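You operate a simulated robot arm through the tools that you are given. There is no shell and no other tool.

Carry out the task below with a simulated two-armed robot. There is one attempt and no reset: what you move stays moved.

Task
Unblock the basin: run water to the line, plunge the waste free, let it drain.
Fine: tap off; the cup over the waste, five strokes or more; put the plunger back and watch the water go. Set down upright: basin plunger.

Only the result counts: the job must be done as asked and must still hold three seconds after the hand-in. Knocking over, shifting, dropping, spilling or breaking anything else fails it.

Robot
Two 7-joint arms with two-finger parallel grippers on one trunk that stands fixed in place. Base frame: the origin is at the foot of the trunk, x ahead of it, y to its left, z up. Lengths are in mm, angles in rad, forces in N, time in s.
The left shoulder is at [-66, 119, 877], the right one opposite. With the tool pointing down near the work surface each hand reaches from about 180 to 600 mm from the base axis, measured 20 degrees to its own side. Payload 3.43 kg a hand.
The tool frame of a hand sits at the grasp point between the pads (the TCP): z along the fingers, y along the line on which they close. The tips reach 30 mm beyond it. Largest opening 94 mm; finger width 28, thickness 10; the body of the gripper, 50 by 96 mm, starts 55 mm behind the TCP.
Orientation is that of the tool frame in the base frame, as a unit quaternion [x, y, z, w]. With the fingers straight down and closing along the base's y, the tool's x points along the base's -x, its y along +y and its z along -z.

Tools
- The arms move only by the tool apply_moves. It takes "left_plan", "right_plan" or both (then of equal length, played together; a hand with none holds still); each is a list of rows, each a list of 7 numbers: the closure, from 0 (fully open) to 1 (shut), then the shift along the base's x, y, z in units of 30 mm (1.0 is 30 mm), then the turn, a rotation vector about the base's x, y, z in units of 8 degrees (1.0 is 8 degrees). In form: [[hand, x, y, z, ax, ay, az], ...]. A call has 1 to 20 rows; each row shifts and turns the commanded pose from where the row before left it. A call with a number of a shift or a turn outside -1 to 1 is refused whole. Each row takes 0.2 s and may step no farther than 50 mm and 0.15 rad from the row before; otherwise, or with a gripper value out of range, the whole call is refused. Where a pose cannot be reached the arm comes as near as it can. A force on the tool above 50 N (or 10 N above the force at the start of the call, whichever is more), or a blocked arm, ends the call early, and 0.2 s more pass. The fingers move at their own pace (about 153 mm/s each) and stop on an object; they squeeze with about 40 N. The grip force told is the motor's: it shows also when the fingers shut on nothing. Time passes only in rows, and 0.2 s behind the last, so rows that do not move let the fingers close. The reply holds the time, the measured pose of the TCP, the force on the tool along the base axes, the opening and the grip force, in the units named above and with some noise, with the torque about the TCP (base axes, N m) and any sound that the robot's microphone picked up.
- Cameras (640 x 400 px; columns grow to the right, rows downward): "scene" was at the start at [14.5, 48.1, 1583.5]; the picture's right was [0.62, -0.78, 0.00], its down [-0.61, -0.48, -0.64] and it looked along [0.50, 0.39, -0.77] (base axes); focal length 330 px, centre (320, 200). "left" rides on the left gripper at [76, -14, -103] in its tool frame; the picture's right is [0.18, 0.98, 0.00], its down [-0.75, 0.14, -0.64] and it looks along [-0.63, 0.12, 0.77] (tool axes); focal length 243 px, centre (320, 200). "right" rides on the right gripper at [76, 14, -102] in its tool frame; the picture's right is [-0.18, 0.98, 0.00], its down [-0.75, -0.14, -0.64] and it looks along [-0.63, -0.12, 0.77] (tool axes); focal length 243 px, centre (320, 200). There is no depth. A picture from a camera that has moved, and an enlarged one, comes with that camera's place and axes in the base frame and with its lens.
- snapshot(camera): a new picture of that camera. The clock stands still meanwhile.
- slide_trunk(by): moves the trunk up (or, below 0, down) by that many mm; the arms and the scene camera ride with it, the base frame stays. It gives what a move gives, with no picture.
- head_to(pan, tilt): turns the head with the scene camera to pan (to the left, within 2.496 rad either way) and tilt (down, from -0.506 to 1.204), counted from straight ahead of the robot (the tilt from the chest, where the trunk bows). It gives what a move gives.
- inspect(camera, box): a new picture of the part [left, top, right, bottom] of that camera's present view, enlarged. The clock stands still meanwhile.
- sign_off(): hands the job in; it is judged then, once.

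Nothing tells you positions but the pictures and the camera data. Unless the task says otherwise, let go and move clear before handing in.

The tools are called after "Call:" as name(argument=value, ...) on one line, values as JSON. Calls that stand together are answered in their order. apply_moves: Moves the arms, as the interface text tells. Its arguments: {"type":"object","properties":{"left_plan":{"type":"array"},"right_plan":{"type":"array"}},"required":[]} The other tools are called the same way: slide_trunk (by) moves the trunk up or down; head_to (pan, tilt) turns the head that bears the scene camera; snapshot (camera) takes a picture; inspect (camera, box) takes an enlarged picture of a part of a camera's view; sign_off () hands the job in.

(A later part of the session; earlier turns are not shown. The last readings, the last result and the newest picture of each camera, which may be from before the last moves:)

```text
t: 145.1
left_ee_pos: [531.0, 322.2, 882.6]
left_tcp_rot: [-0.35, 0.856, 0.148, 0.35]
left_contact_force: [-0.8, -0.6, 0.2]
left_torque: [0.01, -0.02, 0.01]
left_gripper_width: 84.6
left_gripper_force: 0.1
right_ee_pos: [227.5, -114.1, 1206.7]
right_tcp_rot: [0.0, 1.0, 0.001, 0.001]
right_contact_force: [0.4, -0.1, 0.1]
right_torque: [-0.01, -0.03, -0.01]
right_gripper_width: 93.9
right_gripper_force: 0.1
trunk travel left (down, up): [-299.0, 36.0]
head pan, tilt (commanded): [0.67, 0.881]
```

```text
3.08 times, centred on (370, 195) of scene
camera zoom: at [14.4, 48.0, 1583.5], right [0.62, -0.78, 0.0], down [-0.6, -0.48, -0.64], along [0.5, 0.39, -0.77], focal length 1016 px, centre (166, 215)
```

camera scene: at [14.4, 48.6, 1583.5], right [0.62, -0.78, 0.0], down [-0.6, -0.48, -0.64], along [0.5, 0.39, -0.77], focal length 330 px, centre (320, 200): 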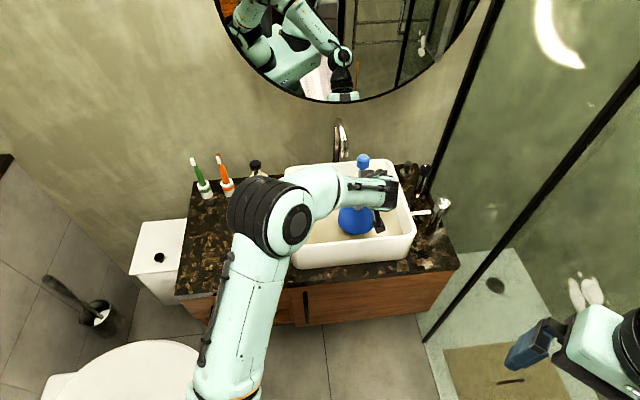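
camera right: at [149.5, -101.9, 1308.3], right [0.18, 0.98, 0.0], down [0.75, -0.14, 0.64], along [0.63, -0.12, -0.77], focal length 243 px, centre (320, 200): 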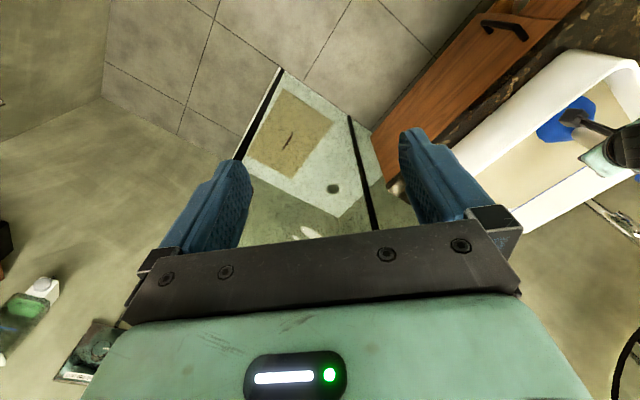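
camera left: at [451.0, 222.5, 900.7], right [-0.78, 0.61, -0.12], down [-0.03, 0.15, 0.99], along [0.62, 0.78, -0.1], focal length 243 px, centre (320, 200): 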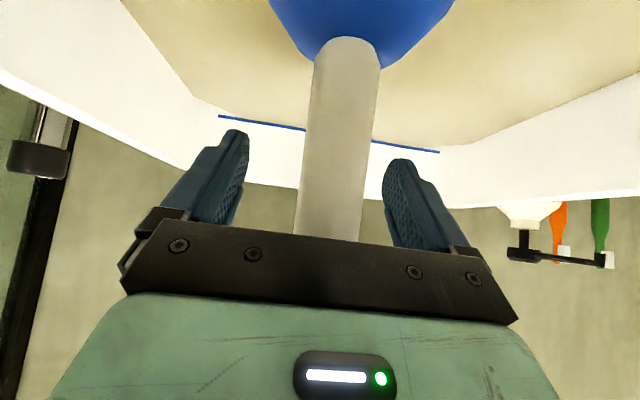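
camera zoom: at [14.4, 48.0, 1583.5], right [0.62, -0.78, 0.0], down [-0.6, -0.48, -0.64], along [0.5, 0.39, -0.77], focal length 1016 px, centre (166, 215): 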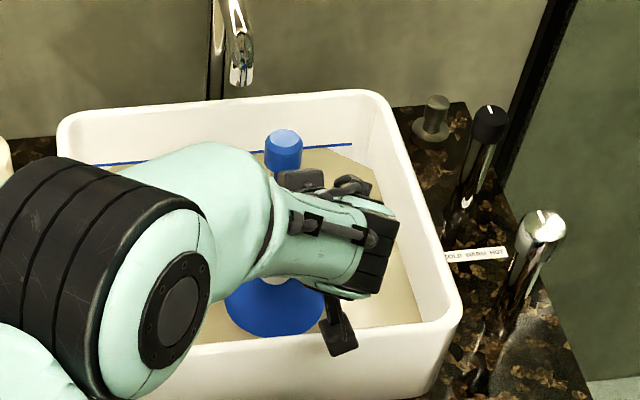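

The plunger stands upright, its handle about 9 mm to one side of the hand centre. I'll recentre and regrip.

Call:
apply_moves(left_plan=[[0.1, -0.11, 0.1, 0, 0, 0, 0], [0.1, -0.1, 0.1, 0, 0, 0, 0], [0.1, 0, 0, 0, 0, 0, 0]])

Call:
inspect(camera="left", box=[240, 0, 460, 240])

Call:
snapshot(camera="left")

```text
t: 145.9
left_ee_pos: [525.4, 327.8, 881.1]
left_tcp_rot: [-0.35, 0.856, 0.148, 0.35]
left_contact_force: [-0.1, -0.9, 0.3]
left_torque: [0.0, -0.06, 0.0]
left_gripper_width: 84.5
left_gripper_force: 0.1
right_ee_pos: [228.6, -113.9, 1206.7]
right_tcp_rot: [0.0, 1.0, 0.0, 0.0]
right_contact_force: [0.0, -0.8, -0.6]
right_torque: [-0.06, -0.02, 0.01]
right_gripper_width: 94.1
right_gripper_force: 0.1
trunk travel left (down, up): [-299.0, 36.0]
head pan, tilt (commanded): [0.67, 0.881]
```

```text
1.67 times, centred on (350, 120) of left
camera zoom: at [444.3, 228.5, 900.3], right [-0.78, 0.61, -0.12], down [-0.03, 0.15, 0.99], along [0.62, 0.78, -0.1], focal length 404 px, centre (270, 333)
```

zoom: 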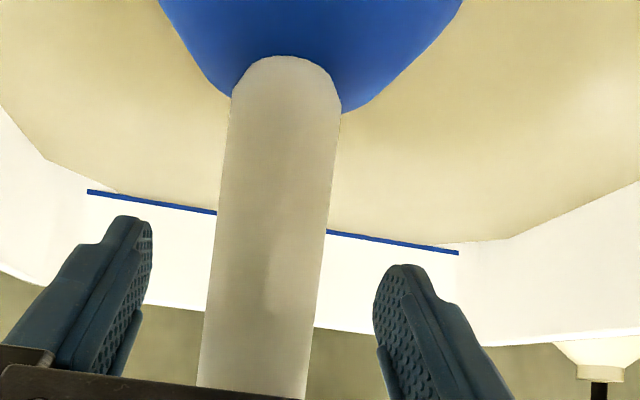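

```text
taken
camera left: at [444.3, 228.5, 900.3], right [-0.78, 0.61, -0.12], down [-0.03, 0.15, 0.99], along [0.62, 0.78, -0.1], focal length 243 px, centre (320, 200)
```

left: 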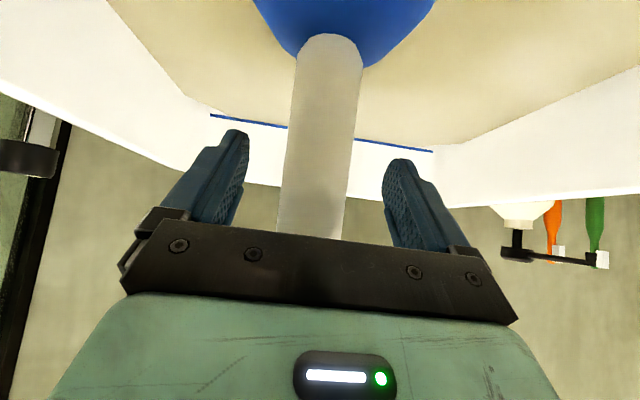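

Call:
apply_moves(left_plan=[[0.4, 0, 0, 0, 0, 0, 0], [0.6, 0, 0, 0, 0, 0, 0], [0.9, 0, 0, 0, 0, 0, 0], [0.9, 0, 0, 0, 0, 0, 0], [0.9, 0, 0, 0, 0, 0, 0]])

Call:
inspect(camera="left", box=[240, 0, 460, 240])

```text
t: 147.1
left_ee_pos: [525.2, 329.2, 883.0]
left_tcp_rot: [-0.351, 0.856, 0.148, 0.349]
left_contact_force: [0.5, -2.2, 0.4]
left_torque: [-0.12, -0.19, -0.03]
left_gripper_width: 38.3
left_gripper_force: 40.0
right_ee_pos: [228.7, -115.0, 1207.3]
right_tcp_rot: [-0.001, 1.0, 0.0, 0.0]
right_contact_force: [-0.2, 0.7, -0.3]
right_torque: [-0.02, -0.01, 0.05]
right_gripper_width: 94.0
right_gripper_force: 0.0
trunk travel left (down, up): [-299.0, 36.0]
head pan, tilt (commanded): [0.67, 0.881]
```

```text
1.67 times, centred on (350, 120) of left
camera zoom: at [444.4, 228.2, 900.3], right [-0.78, 0.61, -0.12], down [-0.03, 0.15, 0.99], along [0.62, 0.78, -0.1], focal length 404 px, centre (270, 333)
```

zoom: 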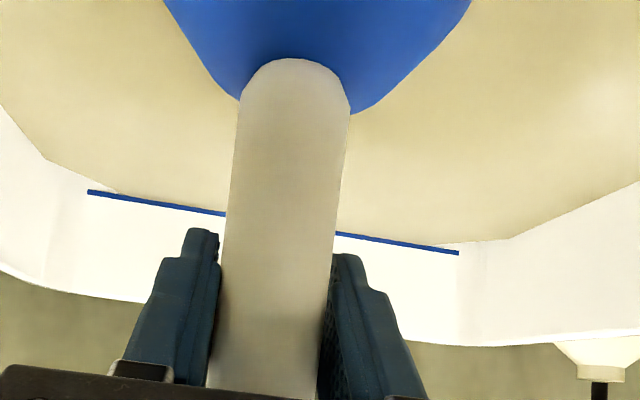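

Regripped upright. I'll lift 45 mm, carry it back over the waste and lower slowly to seat around the cap.

Call:
apply_moves(left_plan=[[0.9, 0, 0, 0.5, 0, 0, 0], [0.9, 0, 0, 0.7, 0, 0, 0], [0.9, 0, 0, 0.3, 0, 0, 0], [0.9, -0.54, 0.52, 0, 0, 0, 0], [0.9, -0.54, 0.52, 0, 0, 0, 0], [0.9, -0.54, 0.52, 0, 0, 0, 0], [0.9, -0.54, 0.52, 0, 0, 0, 0], [0.9, 0, 0, 0, 0, 0, 0], [0.9, 0, 0, -0.4, 0, 0, 0], [0.9, 0, 0, -0.3, 0, 0, 0], [0.9, 0, 0, 0, 0, 0, 0]])

Call:
apply_moves(left_plan=[[0.9, 0, 0, -0.13, 0, 0, 0], [0.9, 0, 0, 0, 0, 0, 0]])

Call:
apply_moves(left_plan=[[0.9, 0, 0, -0.13, 0, 0, 0], [0.9, 0, 0, 0, 0, 0, 0]])

```text
t: 149.5
left_ee_pos: [461.0, 390.4, 906.3]
left_tcp_rot: [-0.35, 0.857, 0.148, 0.35]
left_contact_force: [0.0, -0.9, -2.3]
left_torque: [0.01, -0.03, -0.03]
left_gripper_width: 37.8
left_gripper_force: 40.1
right_ee_pos: [227.3, -114.7, 1206.2]
right_tcp_rot: [0.0, 1.0, 0.0, 0.0]
right_contact_force: [-0.5, 0.7, 0.3]
right_torque: [0.02, -0.01, 0.02]
right_gripper_width: 94.0
right_gripper_force: 0.0
trunk travel left (down, up): [-299.0, 36.0]
head pan, tilt (commanded): [0.67, 0.881]
```

```text
t: 150.1
left_ee_pos: [459.5, 389.3, 900.9]
left_tcp_rot: [-0.35, 0.857, 0.148, 0.349]
left_contact_force: [-0.4, 0.0, -2.1]
left_torque: [-0.01, -0.04, 0.01]
left_gripper_width: 37.7
left_gripper_force: 39.9
right_ee_pos: [227.6, -113.9, 1207.4]
right_tcp_rot: [0.0, 1.0, 0.0, 0.0]
right_contact_force: [0.9, -0.2, 0.2]
right_torque: [0.0, -0.02, -0.01]
right_gripper_width: 94.3
right_gripper_force: 0.0
trunk travel left (down, up): [-299.0, 36.0]
head pan, tilt (commanded): [0.67, 0.881]
```

```text
t: 150.7
left_ee_pos: [461.8, 390.3, 898.4]
left_tcp_rot: [-0.35, 0.857, 0.148, 0.35]
left_contact_force: [-2.3, -0.5, 1.6]
left_torque: [-0.01, 0.01, 0.02]
left_gripper_width: 37.7
left_gripper_force: 39.7
right_ee_pos: [228.3, -115.0, 1206.6]
right_tcp_rot: [0.001, 1.0, 0.0, 0.0]
right_contact_force: [-0.4, -0.4, -0.2]
right_torque: [0.02, 0.0, -0.01]
right_gripper_width: 94.2
right_gripper_force: 0.0
trunk travel left (down, up): [-299.0, 36.0]
head pan, tilt (commanded): [0.67, 0.881]
```

Call:
apply_moves(left_plan=[[0.9, 0, 0, -0.1, 0, 0, 0], [0.9, 0, 0, 0, 0, 0, 0]])

Call:
inspect(camera="scene", box=[260, 120, 440, 280])

Call:
inspect(camera="right", box=[500, 20, 640, 240])

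Call:
inspect(camera="scene", box=[350, 170, 390, 195])

```text
t: 151.3
left_ee_pos: [460.2, 388.9, 898.2]
left_tcp_rot: [-0.35, 0.855, 0.148, 0.352]
left_contact_force: [-5.4, -2.7, 19.9]
left_torque: [-0.28, 0.1, -0.05]
left_gripper_width: 37.6
left_gripper_force: 39.5
right_ee_pos: [225.5, -115.9, 1206.9]
right_tcp_rot: [0.0, 1.0, 0.001, 0.0]
right_contact_force: [-0.7, -0.6, -0.3]
right_torque: [0.0, 0.0, -0.01]
right_gripper_width: 94.0
right_gripper_force: 0.2
trunk travel left (down, up): [-299.0, 36.0]
head pan, tilt (commanded): [0.67, 0.881]
```

```text
2.50 times, centred on (350, 200) of scene
camera zoom: at [12.0, 46.3, 1583.8], right [0.62, -0.78, 0.0], down [-0.6, -0.48, -0.64], along [0.5, 0.4, -0.77], focal length 826 px, centre (245, 200)
```

zoom: 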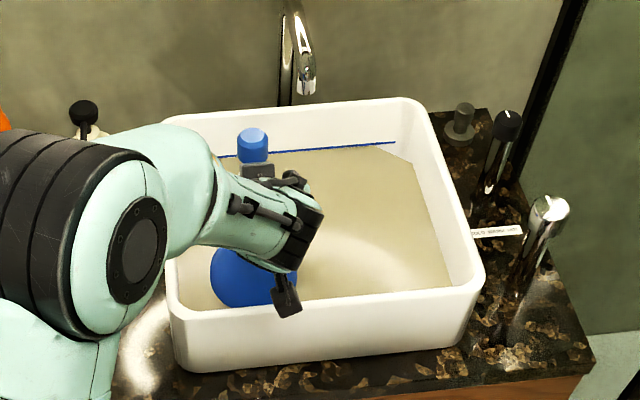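

```text
1.82 times, centred on (570, 130) of right
camera zoom: at [149.5, -102.6, 1308.4], right [0.18, 0.98, 0.0], down [0.75, -0.14, 0.64], along [0.63, -0.12, -0.77], focal length 441 px, centre (-134, 327)
```

zoom: 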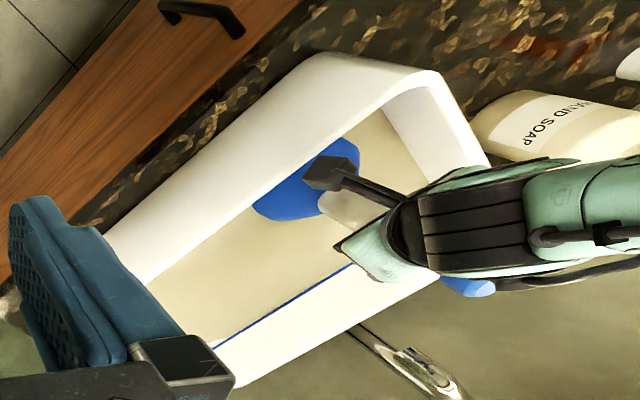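

```text
16.00 times, centred on (370, 182) of scene
camera zoom: at [12.0, 46.3, 1583.8], right [0.62, -0.78, 0.0], down [-0.6, -0.48, -0.64], along [0.5, 0.4, -0.77], focal length 5285 px, centre (-480, 480)
```

zoom: 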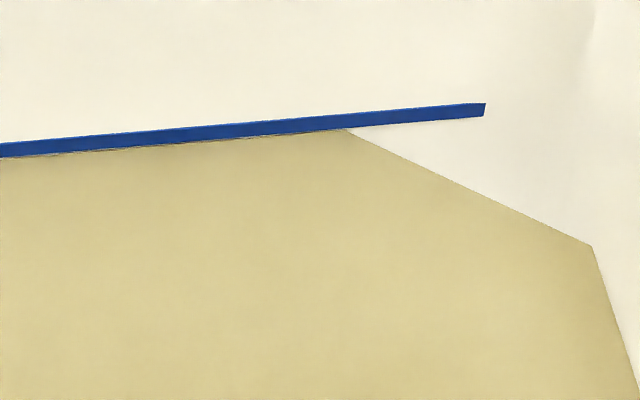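

The water level is now dropping: the whole blue line is visible. It looks as if the waste came free and something (the plug or cap) now stands proud there. I'll lift the plunger clear and measure the drain rate.

Call:
apply_moves(left_plan=[[0.9, 0, 0, 0.5, 0, 0, 0], [0.9, 0, 0, 0.9, 0, 0, 0], [0.9, 0, 0, 0.9, 0, 0, 0], [0.9, 0, 0, 0.9, 0, 0, 0], [0.9, 0, 0, 0, 0, 0, 0], [0.9, 0, 0, 0, 0, 0, 0], [0.9, 0, 0, 0, 0, 0, 0], [0.9, 0, 0, 0, 0, 0, 0], [0.9, 0, 0, 0, 0, 0, 0], [0.9, 0, 0, 0, 0, 0, 0], [0.9, 0, 0, 0, 0, 0, 0], [0.9, 0, 0, 0, 0, 0, 0], [0.9, 0, 0, 0, 0, 0, 0], [0.9, 0, 0, 0, 0, 0, 0]])

Call:
inspect(camera="scene", box=[350, 170, 390, 195])

Call:
inspect(camera="scene", box=[260, 120, 440, 280])

Call:
snapshot(camera="left")

```text
t: 154.3
left_ee_pos: [460.9, 390.8, 990.9]
left_tcp_rot: [-0.35, 0.857, 0.147, 0.349]
left_contact_force: [-0.3, -0.8, -2.3]
left_torque: [0.03, -0.02, 0.0]
left_gripper_width: 37.4
left_gripper_force: 40.3
right_ee_pos: [228.0, -115.8, 1207.4]
right_tcp_rot: [0.0, 1.0, 0.0, 0.0]
right_contact_force: [-0.5, 0.3, 0.1]
right_torque: [0.02, -0.02, 0.04]
right_gripper_width: 94.3
right_gripper_force: 0.0
trunk travel left (down, up): [-299.0, 36.0]
head pan, tilt (commanded): [0.67, 0.881]
```

```text
16.00 times, centred on (370, 182) of scene
camera zoom: at [14.7, 48.3, 1583.5], right [0.62, -0.78, 0.0], down [-0.61, -0.48, -0.64], along [0.5, 0.39, -0.77], focal length 5285 px, centre (-480, 480)
```

zoom: 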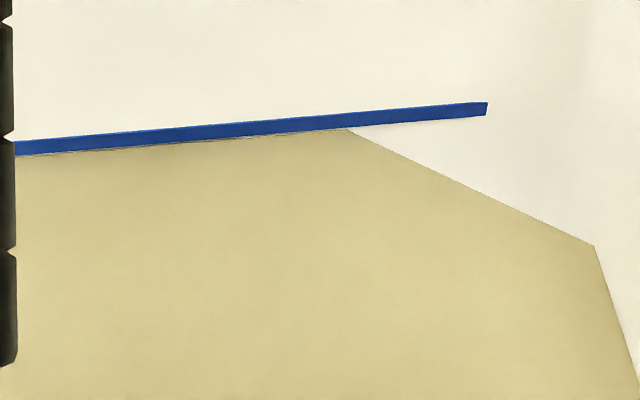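

```text
2.50 times, centred on (350, 200) of scene
camera zoom: at [14.7, 48.3, 1583.5], right [0.62, -0.78, 0.0], down [-0.61, -0.48, -0.64], along [0.5, 0.39, -0.77], focal length 826 px, centre (245, 200)
```

zoom: 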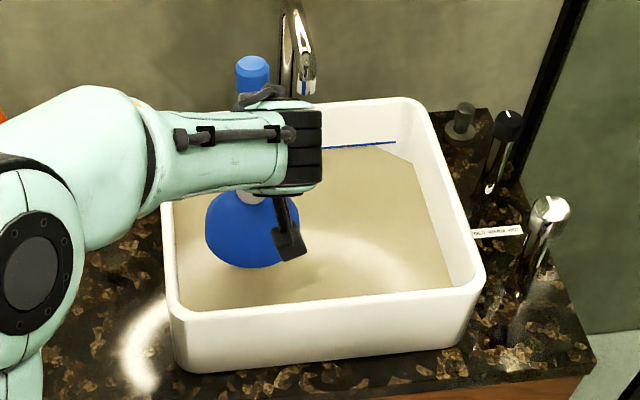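

```text
taken
camera left: at [379.5, 291.5, 1009.3], right [-0.78, 0.61, -0.12], down [-0.03, 0.15, 0.99], along [0.62, 0.78, -0.1], focal length 243 px, centre (320, 200)
```

left: 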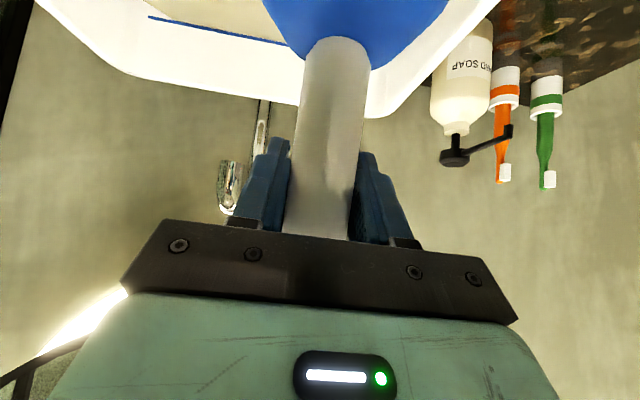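

Still no free draining; the level only creeps down. The cup must seat over the raised cap with just a few millimetres of tolerance. I'll measure the plunger axis in the current grip.

Call:
inspect(camera="left", box=[240, 0, 460, 240])

Call:
inspect(camera="scene", box=[300, 130, 380, 230])

Call:
inspect(camera="right", box=[520, 20, 640, 200])

```text
1.67 times, centred on (350, 120) of left
camera zoom: at [379.5, 291.5, 1009.3], right [-0.78, 0.61, -0.12], down [-0.03, 0.15, 0.99], along [0.62, 0.78, -0.1], focal length 404 px, centre (270, 333)
```

zoom: 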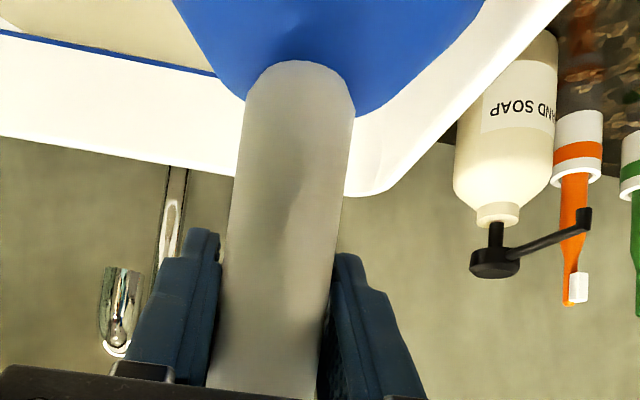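

```text
4.00 times, centred on (340, 180) of scene
camera zoom: at [14.7, 48.3, 1583.5], right [0.62, -0.78, 0.0], down [-0.61, -0.48, -0.64], along [0.5, 0.39, -0.77], focal length 1321 px, centre (240, 280)
```

zoom: 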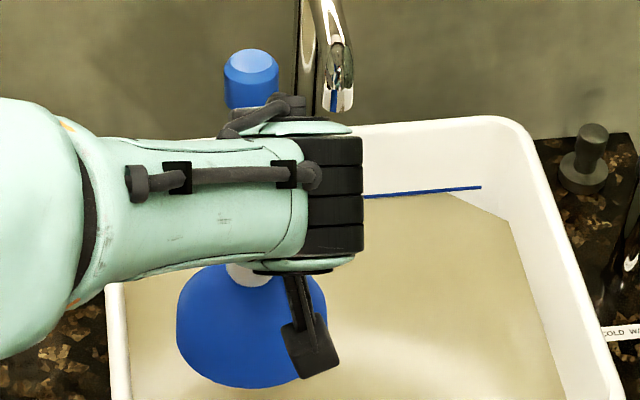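

```text
2.22 times, centred on (580, 110) of right
camera zoom: at [151.6, -101.0, 1308.0], right [0.18, 0.98, 0.0], down [0.75, -0.14, 0.64], along [0.63, -0.12, -0.77], focal length 539 px, centre (-258, 400)
```

zoom: 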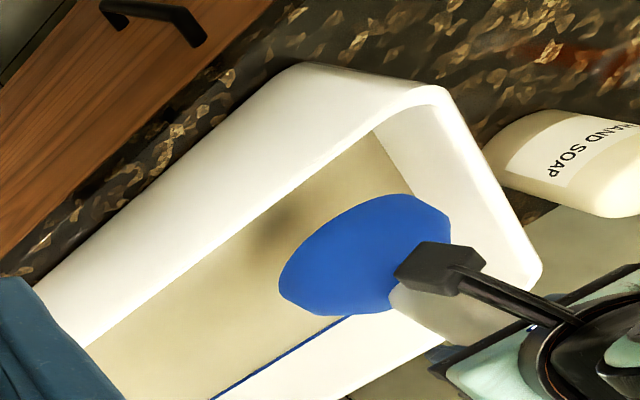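

Call:
apply_moves(left_plan=[[0.9, 0, 0, 0, 0, 0, 0], [0.9, 0, 0, 0, 0, 0, 0], [0.9, 0, 0, 0, 0, 0, 0], [0.9, 0, 0, 0, 0, 0, 0], [0.9, 0, 0, 0, 0, 0, 0], [0.9, 0, 0, 0, 0, 0, 0], [0.9, 0, 0, 0, 0, 0, 0], [0.9, 0, 0, 0, 0, 0, 0], [0.9, 0, 0, 0, 0, 0, 0], [0.9, 0, 0, 0, 0, 0, 0], [0.9, 0, 0, 0, 0, 0, 0], [0.9, 0, 0, 0, 0, 0, 0], [0.9, 0, 0, 0, 0, 0, 0], [0.9, 0, 0, 0, 0, 0, 0], [0.9, 0, 0, 0, 0, 0, 0], [0.9, 0, 0, 0, 0, 0, 0], [0.9, 0, 0, 0, 0, 0, 0], [0.9, 0, 0, 0, 0, 0, 0], [0.9, 0, 0, 0, 0, 0, 0], [0.9, 0, 0, 0, 0, 0, 0]])

Call:
inspect(camera="scene", box=[360, 172, 376, 182])

Call:
inspect(camera="scene", box=[350, 170, 390, 195])

```text
t: 158.5
left_ee_pos: [460.5, 392.1, 990.8]
left_tcp_rot: [-0.35, 0.857, 0.148, 0.349]
left_contact_force: [0.9, -0.5, -3.3]
left_torque: [-0.01, -0.01, -0.02]
left_gripper_width: 37.9
left_gripper_force: 39.8
right_ee_pos: [228.8, -114.3, 1204.6]
right_tcp_rot: [0.0, 1.0, -0.001, 0.0]
right_contact_force: [0.8, 0.6, 0.5]
right_torque: [-0.01, 0.03, -0.01]
right_gripper_width: 94.1
right_gripper_force: 0.0
trunk travel left (down, up): [-299.0, 36.0]
head pan, tilt (commanded): [0.67, 0.881]
```

```text
16.00 times, centred on (368, 177) of scene
camera zoom: at [14.6, 48.3, 1583.5], right [0.62, -0.78, 0.0], down [-0.61, -0.48, -0.64], along [0.5, 0.39, -0.77], focal length 5285 px, centre (-448, 568)
```

zoom: 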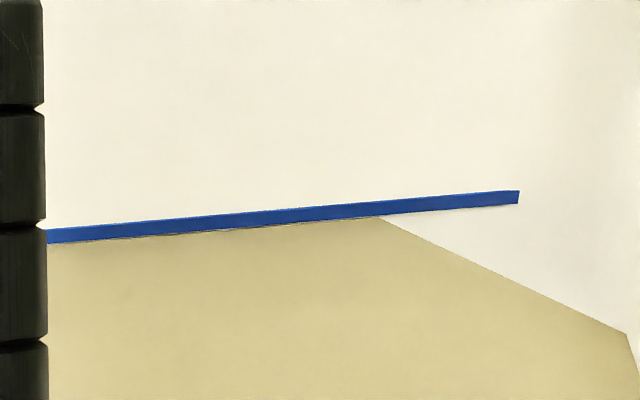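

```text
16.00 times, centred on (370, 182) of scene
camera zoom: at [14.6, 48.3, 1583.5], right [0.62, -0.78, 0.0], down [-0.61, -0.48, -0.64], along [0.5, 0.39, -0.77], focal length 5285 px, centre (-480, 480)
```

zoom: 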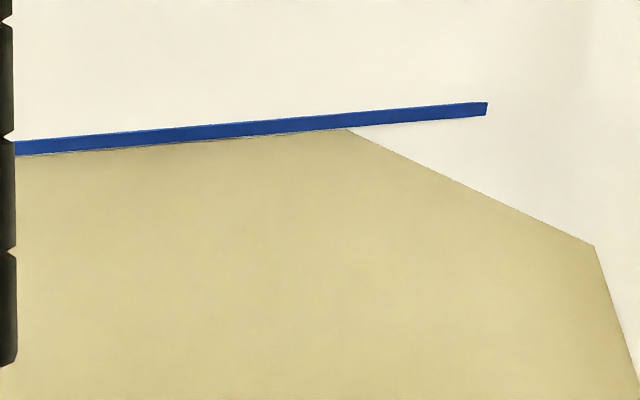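

No further change, so it isn't free yet. From the images the plunger leans ~5° in this grip, so its lip is about 12–15 mm short of the cap. I'll compensate by shifting (+12, +8) and probe whether it seats down to the floor.

Call:
apply_moves(left_plan=[[0.9, 0.2, 0.14, -0.4, 0, 0, 0], [0.9, 0.2, 0.14, -0.8, 0, 0, 0], [0.9, 0, 0, -0.8, 0, 0, 0], [0.9, 0, 0, -0.6, 0, 0, 0], [0.9, 0, 0, -0.2, 0, 0, 0], [0.9, 0, 0, 0, 0, 0, 0]])

Call:
apply_moves(left_plan=[[0.9, 0, 0, -0.15, 0, 0, 0], [0.9, 0, 0, 0, 0, 0, 0]])

Call:
apply_moves(left_plan=[[0.9, 0, 0, -0.15, 0, 0, 0], [0.9, 0, 0, 0, 0, 0, 0]])

```text
t: 159.9
left_ee_pos: [472.2, 399.7, 906.5]
left_tcp_rot: [-0.35, 0.856, 0.148, 0.349]
left_contact_force: [0.1, -0.9, -1.7]
left_torque: [0.05, -0.02, 0.02]
left_gripper_width: 37.3
left_gripper_force: 39.9
right_ee_pos: [228.3, -113.3, 1205.9]
right_tcp_rot: [0.0, 1.0, 0.0, 0.0]
right_contact_force: [0.5, 0.5, -0.6]
right_torque: [-0.01, 0.01, 0.0]
right_gripper_width: 93.9
right_gripper_force: 0.0
trunk travel left (down, up): [-299.0, 36.0]
head pan, tilt (commanded): [0.67, 0.881]
```

```text
t: 160.5
left_ee_pos: [472.0, 398.3, 902.4]
left_tcp_rot: [-0.349, 0.857, 0.147, 0.35]
left_contact_force: [-0.1, -0.2, -1.9]
left_torque: [0.03, -0.01, -0.01]
left_gripper_width: 37.5
left_gripper_force: 39.7
right_ee_pos: [227.2, -114.6, 1206.8]
right_tcp_rot: [0.0, 1.0, 0.0, 0.0]
right_contact_force: [-0.1, 0.3, 0.1]
right_torque: [0.0, 0.0, -0.01]
right_gripper_width: 93.9
right_gripper_force: 0.1
trunk travel left (down, up): [-299.0, 36.0]
head pan, tilt (commanded): [0.67, 0.881]
```

```text
t: 161.1
left_ee_pos: [473.0, 400.0, 898.2]
left_tcp_rot: [-0.35, 0.856, 0.147, 0.35]
left_contact_force: [0.2, 0.7, -3.0]
left_torque: [0.01, -0.02, 0.01]
left_gripper_width: 37.3
left_gripper_force: 39.7
right_ee_pos: [228.8, -114.0, 1206.1]
right_tcp_rot: [0.0, 1.0, 0.0, 0.0]
right_contact_force: [-1.0, -0.3, 0.4]
right_torque: [-0.03, -0.02, 0.0]
right_gripper_width: 93.9
right_gripper_force: 0.0
trunk travel left (down, up): [-299.0, 36.0]
head pan, tilt (commanded): [0.67, 0.881]
```

Call:
apply_moves(left_plan=[[0.9, 0, 0, -0.12, 0, 0, 0], [0.9, 0, 0, 0, 0, 0, 0]])

Call:
apply_moves(left_plan=[[0.9, 0, 0, -0.12, 0, 0, 0], [0.9, 0, 0, 0, 0, 0, 0]])

Call:
apply_moves(left_plan=[[0.9, 0, 0, -0.12, 0, 0, 0], [0.9, 0, 0, 0, 0, 0, 0]])

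```text
t: 161.7
left_ee_pos: [473.2, 400.1, 895.4]
left_tcp_rot: [-0.35, 0.856, 0.148, 0.35]
left_contact_force: [-0.4, -0.4, -2.2]
left_torque: [0.01, -0.01, -0.01]
left_gripper_width: 37.5
left_gripper_force: 40.1
right_ee_pos: [227.7, -113.9, 1206.7]
right_tcp_rot: [0.0, 1.0, 0.0, 0.0]
right_contact_force: [-0.3, 0.0, -0.5]
right_torque: [0.01, 0.02, 0.01]
right_gripper_width: 93.8
right_gripper_force: 0.0
trunk travel left (down, up): [-299.0, 36.0]
head pan, tilt (commanded): [0.67, 0.881]
```

```text
t: 162.3
left_ee_pos: [473.1, 399.4, 890.6]
left_tcp_rot: [-0.35, 0.856, 0.147, 0.35]
left_contact_force: [1.0, -0.2, -2.1]
left_torque: [0.0, 0.02, 0.03]
left_gripper_width: 37.5
left_gripper_force: 39.8
right_ee_pos: [228.0, -114.2, 1206.6]
right_tcp_rot: [0.0, 1.0, 0.001, 0.001]
right_contact_force: [-1.0, 0.2, 0.5]
right_torque: [-0.01, -0.04, 0.0]
right_gripper_width: 94.0
right_gripper_force: 0.1
trunk travel left (down, up): [-299.0, 36.0]
head pan, tilt (commanded): [0.67, 0.881]
```

```text
t: 162.9
left_ee_pos: [472.3, 399.4, 885.9]
left_tcp_rot: [-0.35, 0.856, 0.149, 0.349]
left_contact_force: [-0.2, 0.2, -3.3]
left_torque: [0.01, -0.01, -0.02]
left_gripper_width: 37.4
left_gripper_force: 39.9
right_ee_pos: [227.0, -113.3, 1206.0]
right_tcp_rot: [0.0, 1.0, 0.0, 0.0]
right_contact_force: [0.8, 0.1, -0.1]
right_torque: [-0.04, -0.01, -0.04]
right_gripper_width: 93.8
right_gripper_force: 0.1
trunk travel left (down, up): [-299.0, 36.0]
head pan, tilt (commanded): [0.67, 0.881]
```

It now passes below the cap height, so the cup is enclosing the cap. A little further to the floor.

Call:
apply_moves(left_plan=[[0.9, 0, 0, -0.12, 0, 0, 0], [0.9, 0, 0, 0, 0, 0, 0]])

Call:
apply_moves(left_plan=[[0.9, 0, 0, -0.1, 0, 0, 0], [0.9, 0, 0, 0, 0, 0, 0]])

Call:
inspect(camera="scene", box=[350, 170, 390, 195])

```text
t: 163.5
left_ee_pos: [471.2, 399.4, 883.4]
left_tcp_rot: [-0.351, 0.856, 0.148, 0.349]
left_contact_force: [-0.3, 0.2, -3.1]
left_torque: [-0.01, 0.02, -0.02]
left_gripper_width: 37.5
left_gripper_force: 40.5
right_ee_pos: [228.5, -113.7, 1207.1]
right_tcp_rot: [0.0, 1.0, 0.0, 0.001]
right_contact_force: [-0.4, 0.5, -0.5]
right_torque: [0.0, -0.01, 0.0]
right_gripper_width: 94.0
right_gripper_force: 0.1
trunk travel left (down, up): [-299.0, 36.0]
head pan, tilt (commanded): [0.67, 0.881]
```

```text
t: 164.1
left_ee_pos: [473.8, 399.1, 881.2]
left_tcp_rot: [-0.35, 0.856, 0.148, 0.351]
left_contact_force: [-1.8, -1.1, 4.7]
left_torque: [0.01, 0.04, 0.02]
left_gripper_width: 37.4
left_gripper_force: 39.8
right_ee_pos: [228.0, -115.1, 1206.2]
right_tcp_rot: [0.0, 1.0, 0.0, 0.0]
right_contact_force: [1.0, 0.2, 0.7]
right_torque: [0.01, 0.03, -0.02]
right_gripper_width: 93.9
right_gripper_force: 0.0
trunk travel left (down, up): [-299.0, 36.0]
head pan, tilt (commanded): [0.67, 0.881]
```

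```text
16.00 times, centred on (370, 182) of scene
camera zoom: at [13.6, 47.6, 1583.6], right [0.62, -0.78, 0.0], down [-0.6, -0.48, -0.64], along [0.5, 0.4, -0.77], focal length 5285 px, centre (-480, 480)
```

zoom: 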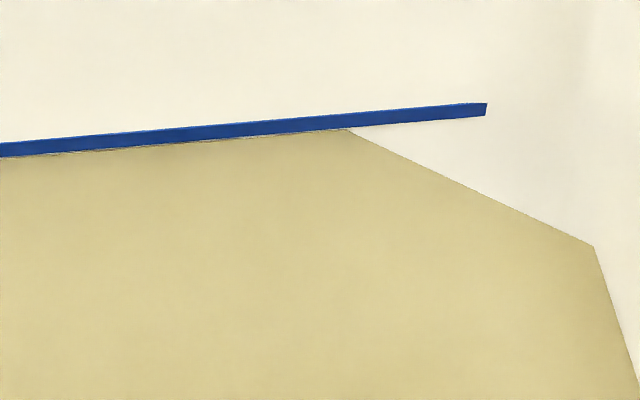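

Seated on the floor with the cap inside. The level history suggests the waste only passes water while the cup isn't above it, so I'll do a proper set of strokes here, then move away and watch.

Call:
apply_moves(left_plan=[[0.9, 0, 0, -0.07, 0, 0, 0], [0.9, 0, 0, 0, 0, 0, 0], [0.9, 0, 0, 0.6, 0, 0, 0], [0.9, 0, 0, 0.7, 0, 0, 0], [0.9, 0, 0, 0, 0, 0, 0], [0.9, 0, 0, -0.6, 0, 0, 0], [0.9, 0, 0, -0.55, 0, 0, 0], [0.9, 0, 0, -0.15, 0, 0, 0], [0.9, 0, 0, 0, 0, 0, 0], [0.9, 0, 0, 0.6, 0, 0, 0], [0.9, 0, 0, 0.7, 0, 0, 0], [0.9, 0, 0, 0, 0, 0, 0], [0.9, 0, 0, -0.6, 0, 0, 0], [0.9, 0, 0, -0.55, 0, 0, 0], [0.9, 0, 0, -0.15, 0, 0, 0], [0.9, 0, 0, 0, 0, 0, 0]])

```text
t: 167.5
left_ee_pos: [473.8, 397.9, 880.0]
left_tcp_rot: [-0.35, 0.855, 0.148, 0.353]
left_contact_force: [-5.4, -2.5, 17.4]
left_torque: [-0.13, 0.0, -0.07]
left_gripper_width: 37.5
left_gripper_force: 39.8
right_ee_pos: [226.7, -116.1, 1207.7]
right_tcp_rot: [0.0, 1.0, 0.001, 0.001]
right_contact_force: [-0.3, 0.7, 0.1]
right_torque: [0.01, 0.03, -0.01]
right_gripper_width: 94.0
right_gripper_force: 0.0
trunk travel left (down, up): [-299.0, 36.0]
head pan, tilt (commanded): [0.67, 0.881]
```

Seating repeatably. I'll continue with more strokes.

Call:
apply_moves(left_plan=[[0.9, 0, 0, 0.6, 0, 0, 0], [0.9, 0, 0, 0.7, 0, 0, 0], [0.9, 0, 0, 0, 0, 0, 0], [0.9, 0, 0, -0.6, 0, 0, 0], [0.9, 0, 0, -0.55, 0, 0, 0], [0.9, 0, 0, -0.15, 0, 0, 0], [0.9, 0, 0, 0, 0, 0, 0], [0.9, 0, 0, 0.6, 0, 0, 0], [0.9, 0, 0, 0.7, 0, 0, 0], [0.9, 0, 0, 0, 0, 0, 0], [0.9, 0, 0, -0.6, 0, 0, 0], [0.9, 0, 0, -0.55, 0, 0, 0], [0.9, 0, 0, -0.15, 0, 0, 0], [0.9, 0, 0, 0, 0, 0, 0]])

Call:
inspect(camera="scene", box=[350, 170, 390, 195])

Call:
snapshot(camera="left")

```text
t: 170.5
left_ee_pos: [472.7, 398.7, 882.0]
left_tcp_rot: [-0.35, 0.855, 0.148, 0.353]
left_contact_force: [-3.9, -0.9, 12.1]
left_torque: [-0.04, 0.03, 0.04]
left_gripper_width: 37.4
left_gripper_force: 40.3
right_ee_pos: [226.8, -115.8, 1207.2]
right_tcp_rot: [0.0, 1.0, -0.001, 0.001]
right_contact_force: [0.2, 0.7, 0.1]
right_torque: [0.01, 0.0, -0.05]
right_gripper_width: 93.7
right_gripper_force: 0.0
trunk travel left (down, up): [-299.0, 36.0]
head pan, tilt (commanded): [0.67, 0.881]
```

```text
16.00 times, centred on (370, 182) of scene
camera zoom: at [12.7, 47.1, 1583.7], right [0.62, -0.78, 0.0], down [-0.6, -0.48, -0.64], along [0.5, 0.4, -0.77], focal length 5285 px, centre (-480, 480)
```

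zoom: 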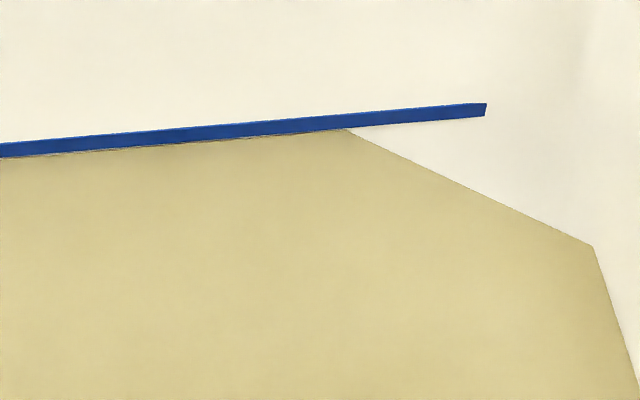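

```text
taken
camera left: at [391.3, 298.9, 899.5], right [-0.78, 0.61, -0.12], down [-0.04, 0.15, 0.99], along [0.62, 0.78, -0.1], focal length 243 px, centre (320, 200)
```

left: 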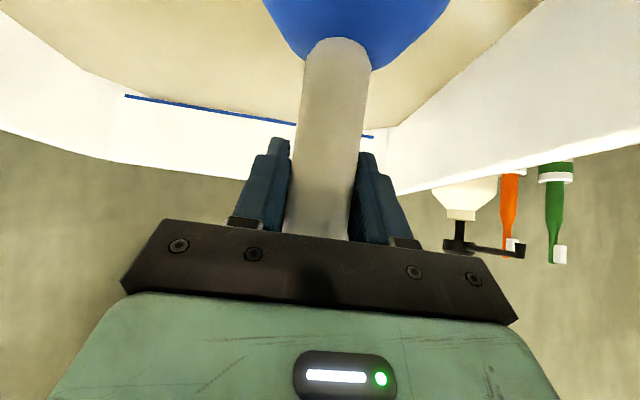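

Call:
apply_moves(left_plan=[[0.9, 0, 0, 0.7, 0, 0, 0], [0.9, 0, 0, 0.7, 0, 0, 0], [0.9, 0, 0, 0.4, 0, 0, 0], [0.9, 0, 0, 0, 0, 0, 0], [0.9, 0, 0, -0.7, 0, 0, 0], [0.9, 0, 0, -0.6, 0, 0, 0], [0.9, 0, 0, -0.4, 0, 0, 0], [0.9, 0, 0, -0.18, 0, 0, 0], [0.9, 0, 0, 0, 0, 0, 0], [0.9, 0, 0, 0.7, 0, 0, 0], [0.9, 0, 0, 0.7, 0, 0, 0], [0.9, 0, 0, 0.4, 0, 0, 0], [0.9, 0, 0, 0, 0, 0, 0], [0.9, 0, 0, -0.7, 0, 0, 0], [0.9, 0, 0, -0.6, 0, 0, 0], [0.9, 0, 0, -0.4, 0, 0, 0], [0.9, 0, 0, -0.1, 0, 0, 0], [0.9, 0, 0, 0, 0, 0, 0]])

Call:
apply_moves(left_plan=[[0.9, 0, 0, 0.7, 0, 0, 0], [0.9, 0, 0, 0.7, 0, 0, 0], [0.9, 0, 0, 0.4, 0, 0, 0], [0.9, 0, 0, 0, 0, 0, 0], [0.9, 0, 0, -0.7, 0, 0, 0], [0.9, 0, 0, -0.6, 0, 0, 0], [0.9, 0, 0, -0.4, 0, 0, 0], [0.9, 0, 0, -0.1, 0, 0, 0], [0.9, 0, 0, 0, 0, 0, 0], [0.9, 0, 0, 0.7, 0, 0, 0], [0.9, 0, 0, 0.7, 0, 0, 0], [0.9, 0, 0, 0.4, 0, 0, 0], [0.9, 0, 0, 0, 0, 0, 0], [0.9, 0, 0, -0.7, 0, 0, 0], [0.9, 0, 0, -0.6, 0, 0, 0], [0.9, 0, 0, -0.4, 0, 0, 0], [0.9, 0, 0, -0.1, 0, 0, 0], [0.9, 0, 0, 0, 0, 0, 0]])

Call:
inspect(camera="scene", box=[350, 170, 390, 195])

```text
t: 174.3
left_ee_pos: [472.3, 397.7, 882.1]
left_tcp_rot: [-0.35, 0.854, 0.149, 0.355]
left_contact_force: [-9.0, -2.0, 26.5]
left_torque: [0.06, 0.15, 0.03]
left_gripper_width: 37.4
left_gripper_force: 40.3
right_ee_pos: [225.2, -116.8, 1207.6]
right_tcp_rot: [0.0, 1.0, 0.002, 0.002]
right_contact_force: [1.0, -0.6, 0.2]
right_torque: [-0.02, 0.01, 0.02]
right_gripper_width: 94.1
right_gripper_force: 0.0
trunk travel left (down, up): [-299.0, 36.0]
head pan, tilt (commanded): [0.67, 0.881]
```

```text
t: 178.1
left_ee_pos: [472.7, 398.4, 882.3]
left_tcp_rot: [-0.351, 0.854, 0.15, 0.355]
left_contact_force: [-9.5, -4.0, 30.0]
left_torque: [-0.23, 0.04, -0.03]
left_gripper_width: 37.2
left_gripper_force: 40.3
right_ee_pos: [225.7, -116.3, 1207.8]
right_tcp_rot: [0.0, 1.0, 0.001, 0.002]
right_contact_force: [-0.3, 0.1, 0.6]
right_torque: [0.03, -0.03, -0.02]
right_gripper_width: 94.2
right_gripper_force: 0.0
trunk travel left (down, up): [-299.0, 36.0]
head pan, tilt (commanded): [0.67, 0.881]
```

```text
16.00 times, centred on (370, 182) of scene
camera zoom: at [10.7, 45.7, 1583.9], right [0.62, -0.78, 0.0], down [-0.6, -0.48, -0.64], along [0.5, 0.4, -0.77], focal length 5285 px, centre (-480, 480)
```

zoom: 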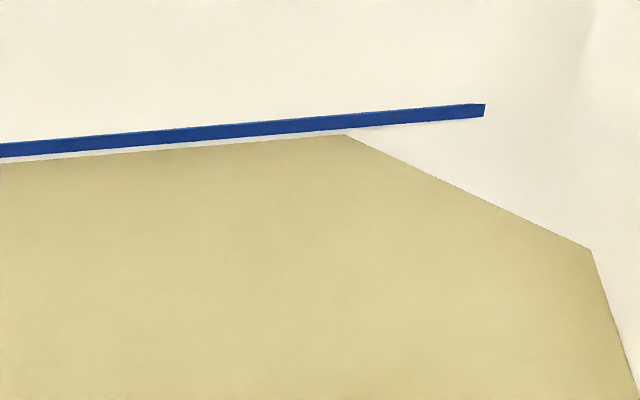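

The level is dropping during these longer strokes. I'll lift the cup and carry it out of the basin area to see whether the water now drains on its own.

Call:
apply_moves(left_plan=[[0.9, 0, 0, 0.7, 0, 0, 0], [0.9, 0, 0, 0.9, 0, 0, 0], [0.9, 0, 0, 0.9, 0, 0, 0], [0.9, 0, 0, 0.9, 0, 0, 0], [0.9, 0, 0, 0.5, 0, 0, 0], [0.9, 0, 0, 0, 0, 0, 0], [0.9, 0, 0, 0, 0, 0, 0]])

Call:
inspect(camera="scene", box=[350, 170, 390, 195])

Call:
apply_moves(left_plan=[[0.9, 0, 0, 0, 0, 0, 0], [0.9, 0, 0, 0, 0, 0, 0], [0.9, 0, 0, 0, 0, 0, 0], [0.9, 0, 0, 0, 0, 0, 0], [0.9, 0, 0, 0, 0, 0, 0], [0.9, 0, 0, 0, 0, 0, 0], [0.9, 0, 0, 0, 0, 0, 0], [0.9, 0, 0, 0, 0, 0, 0], [0.9, 0, 0, 0, 0, 0, 0], [0.9, 0, 0, 0, 0, 0, 0]])

Call:
inspect(camera="scene", box=[350, 170, 390, 195])

Call:
inspect(camera="scene", box=[260, 120, 440, 280])

```text
t: 179.7
left_ee_pos: [474.8, 398.9, 993.0]
left_tcp_rot: [-0.351, 0.856, 0.148, 0.349]
left_contact_force: [-0.1, 0.0, -2.2]
left_torque: [-0.02, -0.01, 0.02]
left_gripper_width: 37.5
left_gripper_force: 40.4
right_ee_pos: [228.3, -113.8, 1207.4]
right_tcp_rot: [0.0, 1.0, 0.0, 0.0]
right_contact_force: [0.1, 1.9, 0.2]
right_torque: [0.04, 0.01, 0.02]
right_gripper_width: 93.9
right_gripper_force: 0.1
trunk travel left (down, up): [-299.0, 36.0]
head pan, tilt (commanded): [0.67, 0.881]
```

```text
16.00 times, centred on (370, 182) of scene
camera zoom: at [14.7, 48.3, 1583.5], right [0.62, -0.78, 0.0], down [-0.61, -0.48, -0.64], along [0.5, 0.39, -0.77], focal length 5285 px, centre (-480, 480)
```

zoom: 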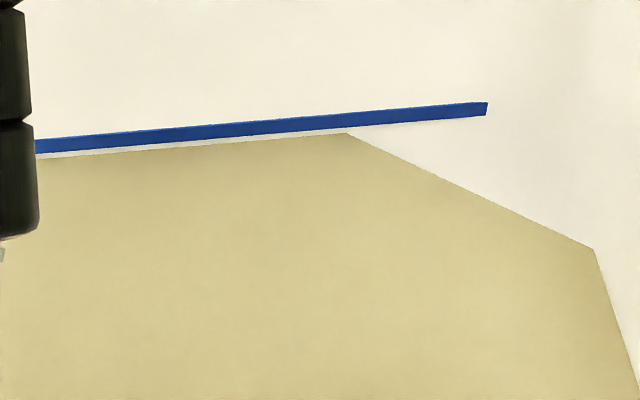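

```text
t: 181.9
left_ee_pos: [474.4, 400.2, 993.2]
left_tcp_rot: [-0.35, 0.856, 0.148, 0.349]
left_contact_force: [-0.6, 0.2, -2.4]
left_torque: [0.01, -0.01, 0.02]
left_gripper_width: 37.3
left_gripper_force: 39.4
right_ee_pos: [226.9, -113.9, 1207.1]
right_tcp_rot: [0.0, 1.0, 0.0, -0.001]
right_contact_force: [0.4, 1.4, -0.3]
right_torque: [-0.02, 0.01, -0.04]
right_gripper_width: 93.9
right_gripper_force: 0.0
trunk travel left (down, up): [-299.0, 36.0]
head pan, tilt (commanded): [0.67, 0.881]
```

```text
16.00 times, centred on (370, 182) of scene
camera zoom: at [14.7, 48.3, 1583.5], right [0.62, -0.78, 0.0], down [-0.61, -0.48, -0.64], along [0.5, 0.39, -0.77], focal length 5285 px, centre (-480, 480)
```

zoom: 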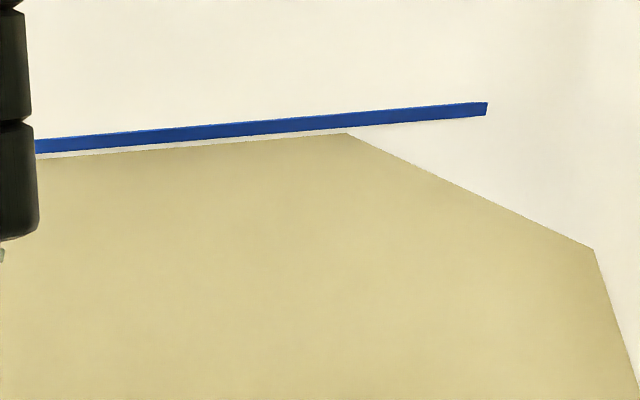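

```text
2.50 times, centred on (350, 200) of scene
camera zoom: at [14.7, 48.3, 1583.5], right [0.62, -0.78, 0.0], down [-0.61, -0.48, -0.64], along [0.5, 0.39, -0.77], focal length 826 px, centre (245, 200)
```

zoom: 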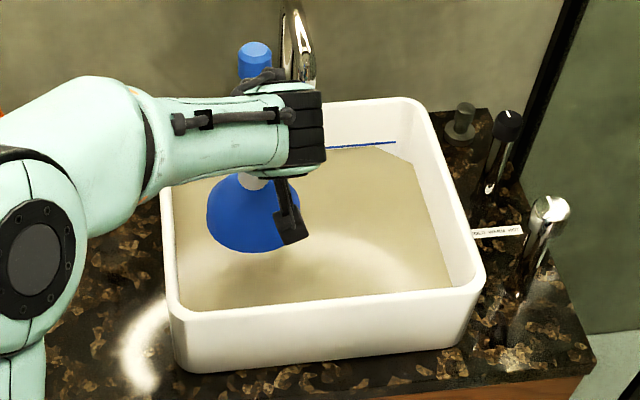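

Still not draining while the cup hangs above the waste. I'll test whether simply being over the waste blocks it: move the plunger up and out towards its home side and watch the level.

Call:
apply_moves(left_plan=[[0.9, 0, 0, 0.9, 0, 0, 0], [0.9, 0, 0, 0.9, 0, 0, 0], [0.9, 0, 0, 0.6, 0, 0, 0], [0.9, -0.8, 0.5, 0, 0, 0, 0], [0.9, -0.8, 0.5, 0, 0, 0, 0], [0.9, -0.8, 0.5, 0, 0, 0, 0], [0.9, -0.8, 0.5, 0, 0, 0, 0], [0.9, 0, 0, 0, 0, 0, 0], [0.9, 0, 0, 0, 0, 0, 0], [0.9, 0, 0, 0, 0, 0, 0]])

Call:
inspect(camera="scene", box=[350, 170, 390, 195])

Call:
apply_moves(left_plan=[[0.9, 0, 0, 0, 0, 0, 0], [0.9, 0, 0, 0, 0, 0, 0], [0.9, 0, 0, 0, 0, 0, 0], [0.9, 0, 0, 0, 0, 0, 0], [0.9, 0, 0, 0, 0, 0, 0], [0.9, 0, 0, 0, 0, 0, 0], [0.9, 0, 0, 0, 0, 0, 0], [0.9, 0, 0, 0, 0, 0, 0], [0.9, 0, 0, 0, 0, 0, 0], [0.9, 0, 0, 0, 0, 0, 0], [0.9, 0, 0, 0, 0, 0, 0], [0.9, 0, 0, 0, 0, 0, 0], [0.9, 0, 0, 0, 0, 0, 0], [0.9, 0, 0, 0, 0, 0, 0], [0.9, 0, 0, 0, 0, 0, 0], [0.9, 0, 0, 0, 0, 0, 0], [0.9, 0, 0, 0, 0, 0, 0], [0.9, 0, 0, 0, 0, 0, 0], [0.9, 0, 0, 0, 0, 0, 0], [0.9, 0, 0, 0, 0, 0, 0]])

Call:
inspect(camera="scene", box=[350, 170, 390, 195])

Call:
inspect(camera="scene", box=[200, 110, 460, 290])

```text
t: 184.1
left_ee_pos: [379.5, 458.2, 1066.2]
left_tcp_rot: [-0.351, 0.856, 0.149, 0.349]
left_contact_force: [0.6, -0.6, -2.7]
left_torque: [0.01, -0.01, 0.0]
left_gripper_width: 37.1
left_gripper_force: 40.3
right_ee_pos: [227.6, -113.7, 1206.8]
right_tcp_rot: [0.0, 1.0, 0.001, 0.0]
right_contact_force: [0.2, 0.5, -0.7]
right_torque: [-0.03, -0.01, 0.01]
right_gripper_width: 94.0
right_gripper_force: 0.0
trunk travel left (down, up): [-299.0, 36.0]
head pan, tilt (commanded): [0.67, 0.881]
```

```text
16.00 times, centred on (370, 182) of scene
camera zoom: at [14.8, 48.2, 1583.5], right [0.62, -0.78, 0.0], down [-0.61, -0.48, -0.64], along [0.5, 0.39, -0.77], focal length 5285 px, centre (-480, 480)
```

zoom: 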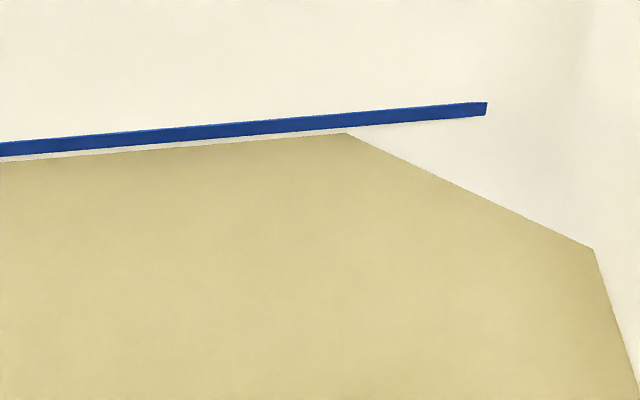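

```text
t: 188.3
left_ee_pos: [378.1, 457.4, 1066.7]
left_tcp_rot: [-0.35, 0.856, 0.149, 0.35]
left_contact_force: [-0.2, 0.7, -2.0]
left_torque: [0.03, 0.02, 0.0]
left_gripper_width: 37.4
left_gripper_force: 40.0
right_ee_pos: [227.7, -113.8, 1206.3]
right_tcp_rot: [0.0, 1.0, -0.001, -0.001]
right_contact_force: [0.3, 0.0, 0.0]
right_torque: [0.02, 0.0, 0.0]
right_gripper_width: 94.2
right_gripper_force: 0.1
trunk travel left (down, up): [-299.0, 36.0]
head pan, tilt (commanded): [0.67, 0.881]
```

```text
16.00 times, centred on (370, 182) of scene
camera zoom: at [14.6, 48.3, 1583.5], right [0.62, -0.78, 0.0], down [-0.61, -0.48, -0.64], along [0.5, 0.39, -0.77], focal length 5285 px, centre (-480, 480)
```

zoom: 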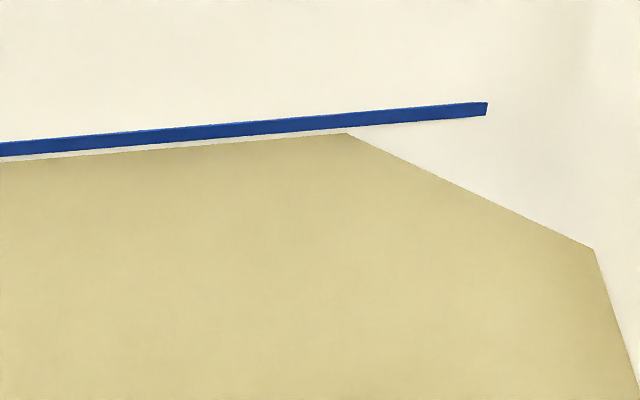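

```text
2.22 times, centred on (330, 200) of scene
camera zoom: at [14.6, 48.3, 1583.5], right [0.62, -0.78, 0.0], down [-0.61, -0.48, -0.64], along [0.5, 0.39, -0.77], focal length 734 px, centre (298, 200)
```

zoom: 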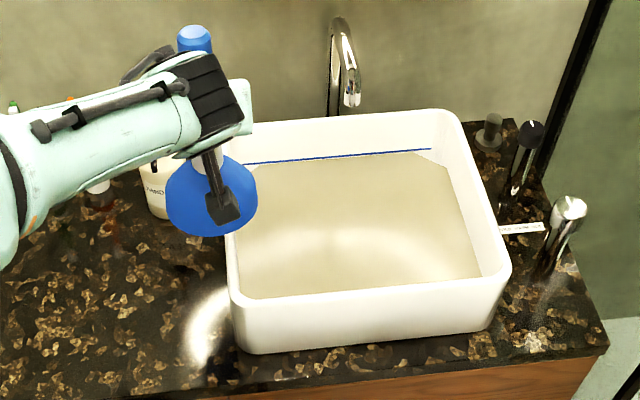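

No passive draining either, so it isn't free yet. Before more strokes I'll set the plunger down upright at its home spot on the flat counter and regrip it square, since it is tilted in the grip.

Call:
apply_moves(left_plan=[[0.9, -0.8, 0.57, 0, 0, 0, 0], [0.9, -0.8, 0.57, 0, 0, 0, 0], [0.9, -0.8, 0.57, 0, 0, 0, 0], [0.9, -0.8, 0.57, 0, 0, 0, 0], [0.9, -0.1, 0.07, 0, 0, 0, 0], [0.9, 0, 0, -0.9, 0, 0, 0], [0.9, 0, 0, -0.9, 0, 0, 0], [0.9, 0, 0, -0.9, 0, 0, 0], [0.9, 0, 0, -0.9, 0, 0, 0], [0.9, 0, 0, -0.9, 0, 0, 0], [0.9, 0, 0, -0.8, 0, 0, 0], [0.9, 0, 0, 0, 0, 0, 0]])

Call:
inspect(camera="scene", box=[170, 120, 330, 300])

Call:
snapshot(camera="left")

```text
t: 190.9
left_ee_pos: [277.9, 527.9, 906.9]
left_tcp_rot: [-0.35, 0.856, 0.148, 0.35]
left_contact_force: [-0.3, 0.5, -3.4]
left_torque: [0.03, 0.0, -0.01]
left_gripper_width: 37.4
left_gripper_force: 39.6
right_ee_pos: [228.0, -114.8, 1206.3]
right_tcp_rot: [0.0, 1.0, 0.0, 0.0]
right_contact_force: [0.6, -0.5, 0.8]
right_torque: [-0.03, 0.01, 0.02]
right_gripper_width: 94.1
right_gripper_force: 0.0
trunk travel left (down, up): [-299.0, 36.0]
head pan, tilt (commanded): [0.67, 0.881]
```

```text
2.22 times, centred on (250, 210) of scene
camera zoom: at [14.5, 47.9, 1583.5], right [0.62, -0.78, 0.0], down [-0.61, -0.48, -0.64], along [0.5, 0.39, -0.77], focal length 734 px, centre (476, 178)
```

zoom: 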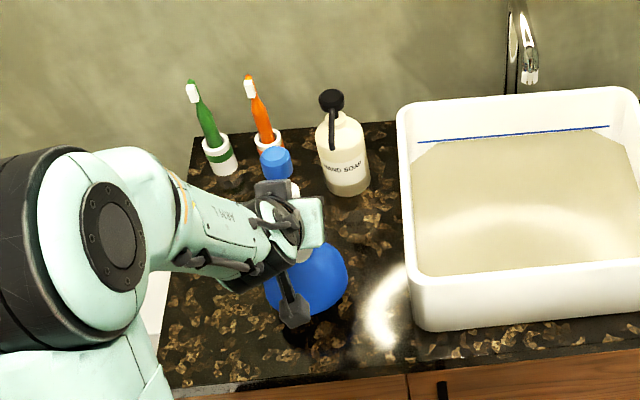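

```text
taken
camera left: at [196.6, 427.4, 925.4], right [-0.78, 0.61, -0.12], down [-0.03, 0.15, 0.99], along [0.62, 0.78, -0.1], focal length 243 px, centre (320, 200)
```

left: 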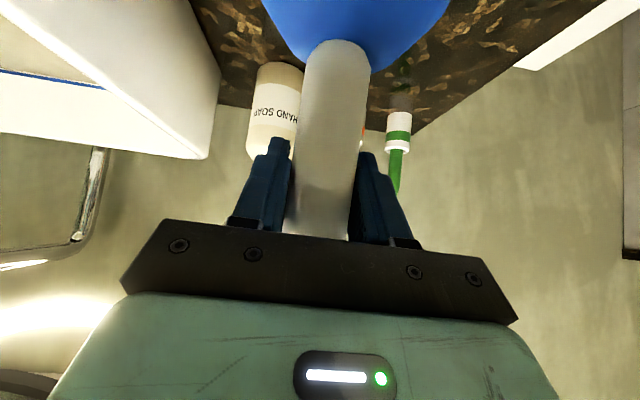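

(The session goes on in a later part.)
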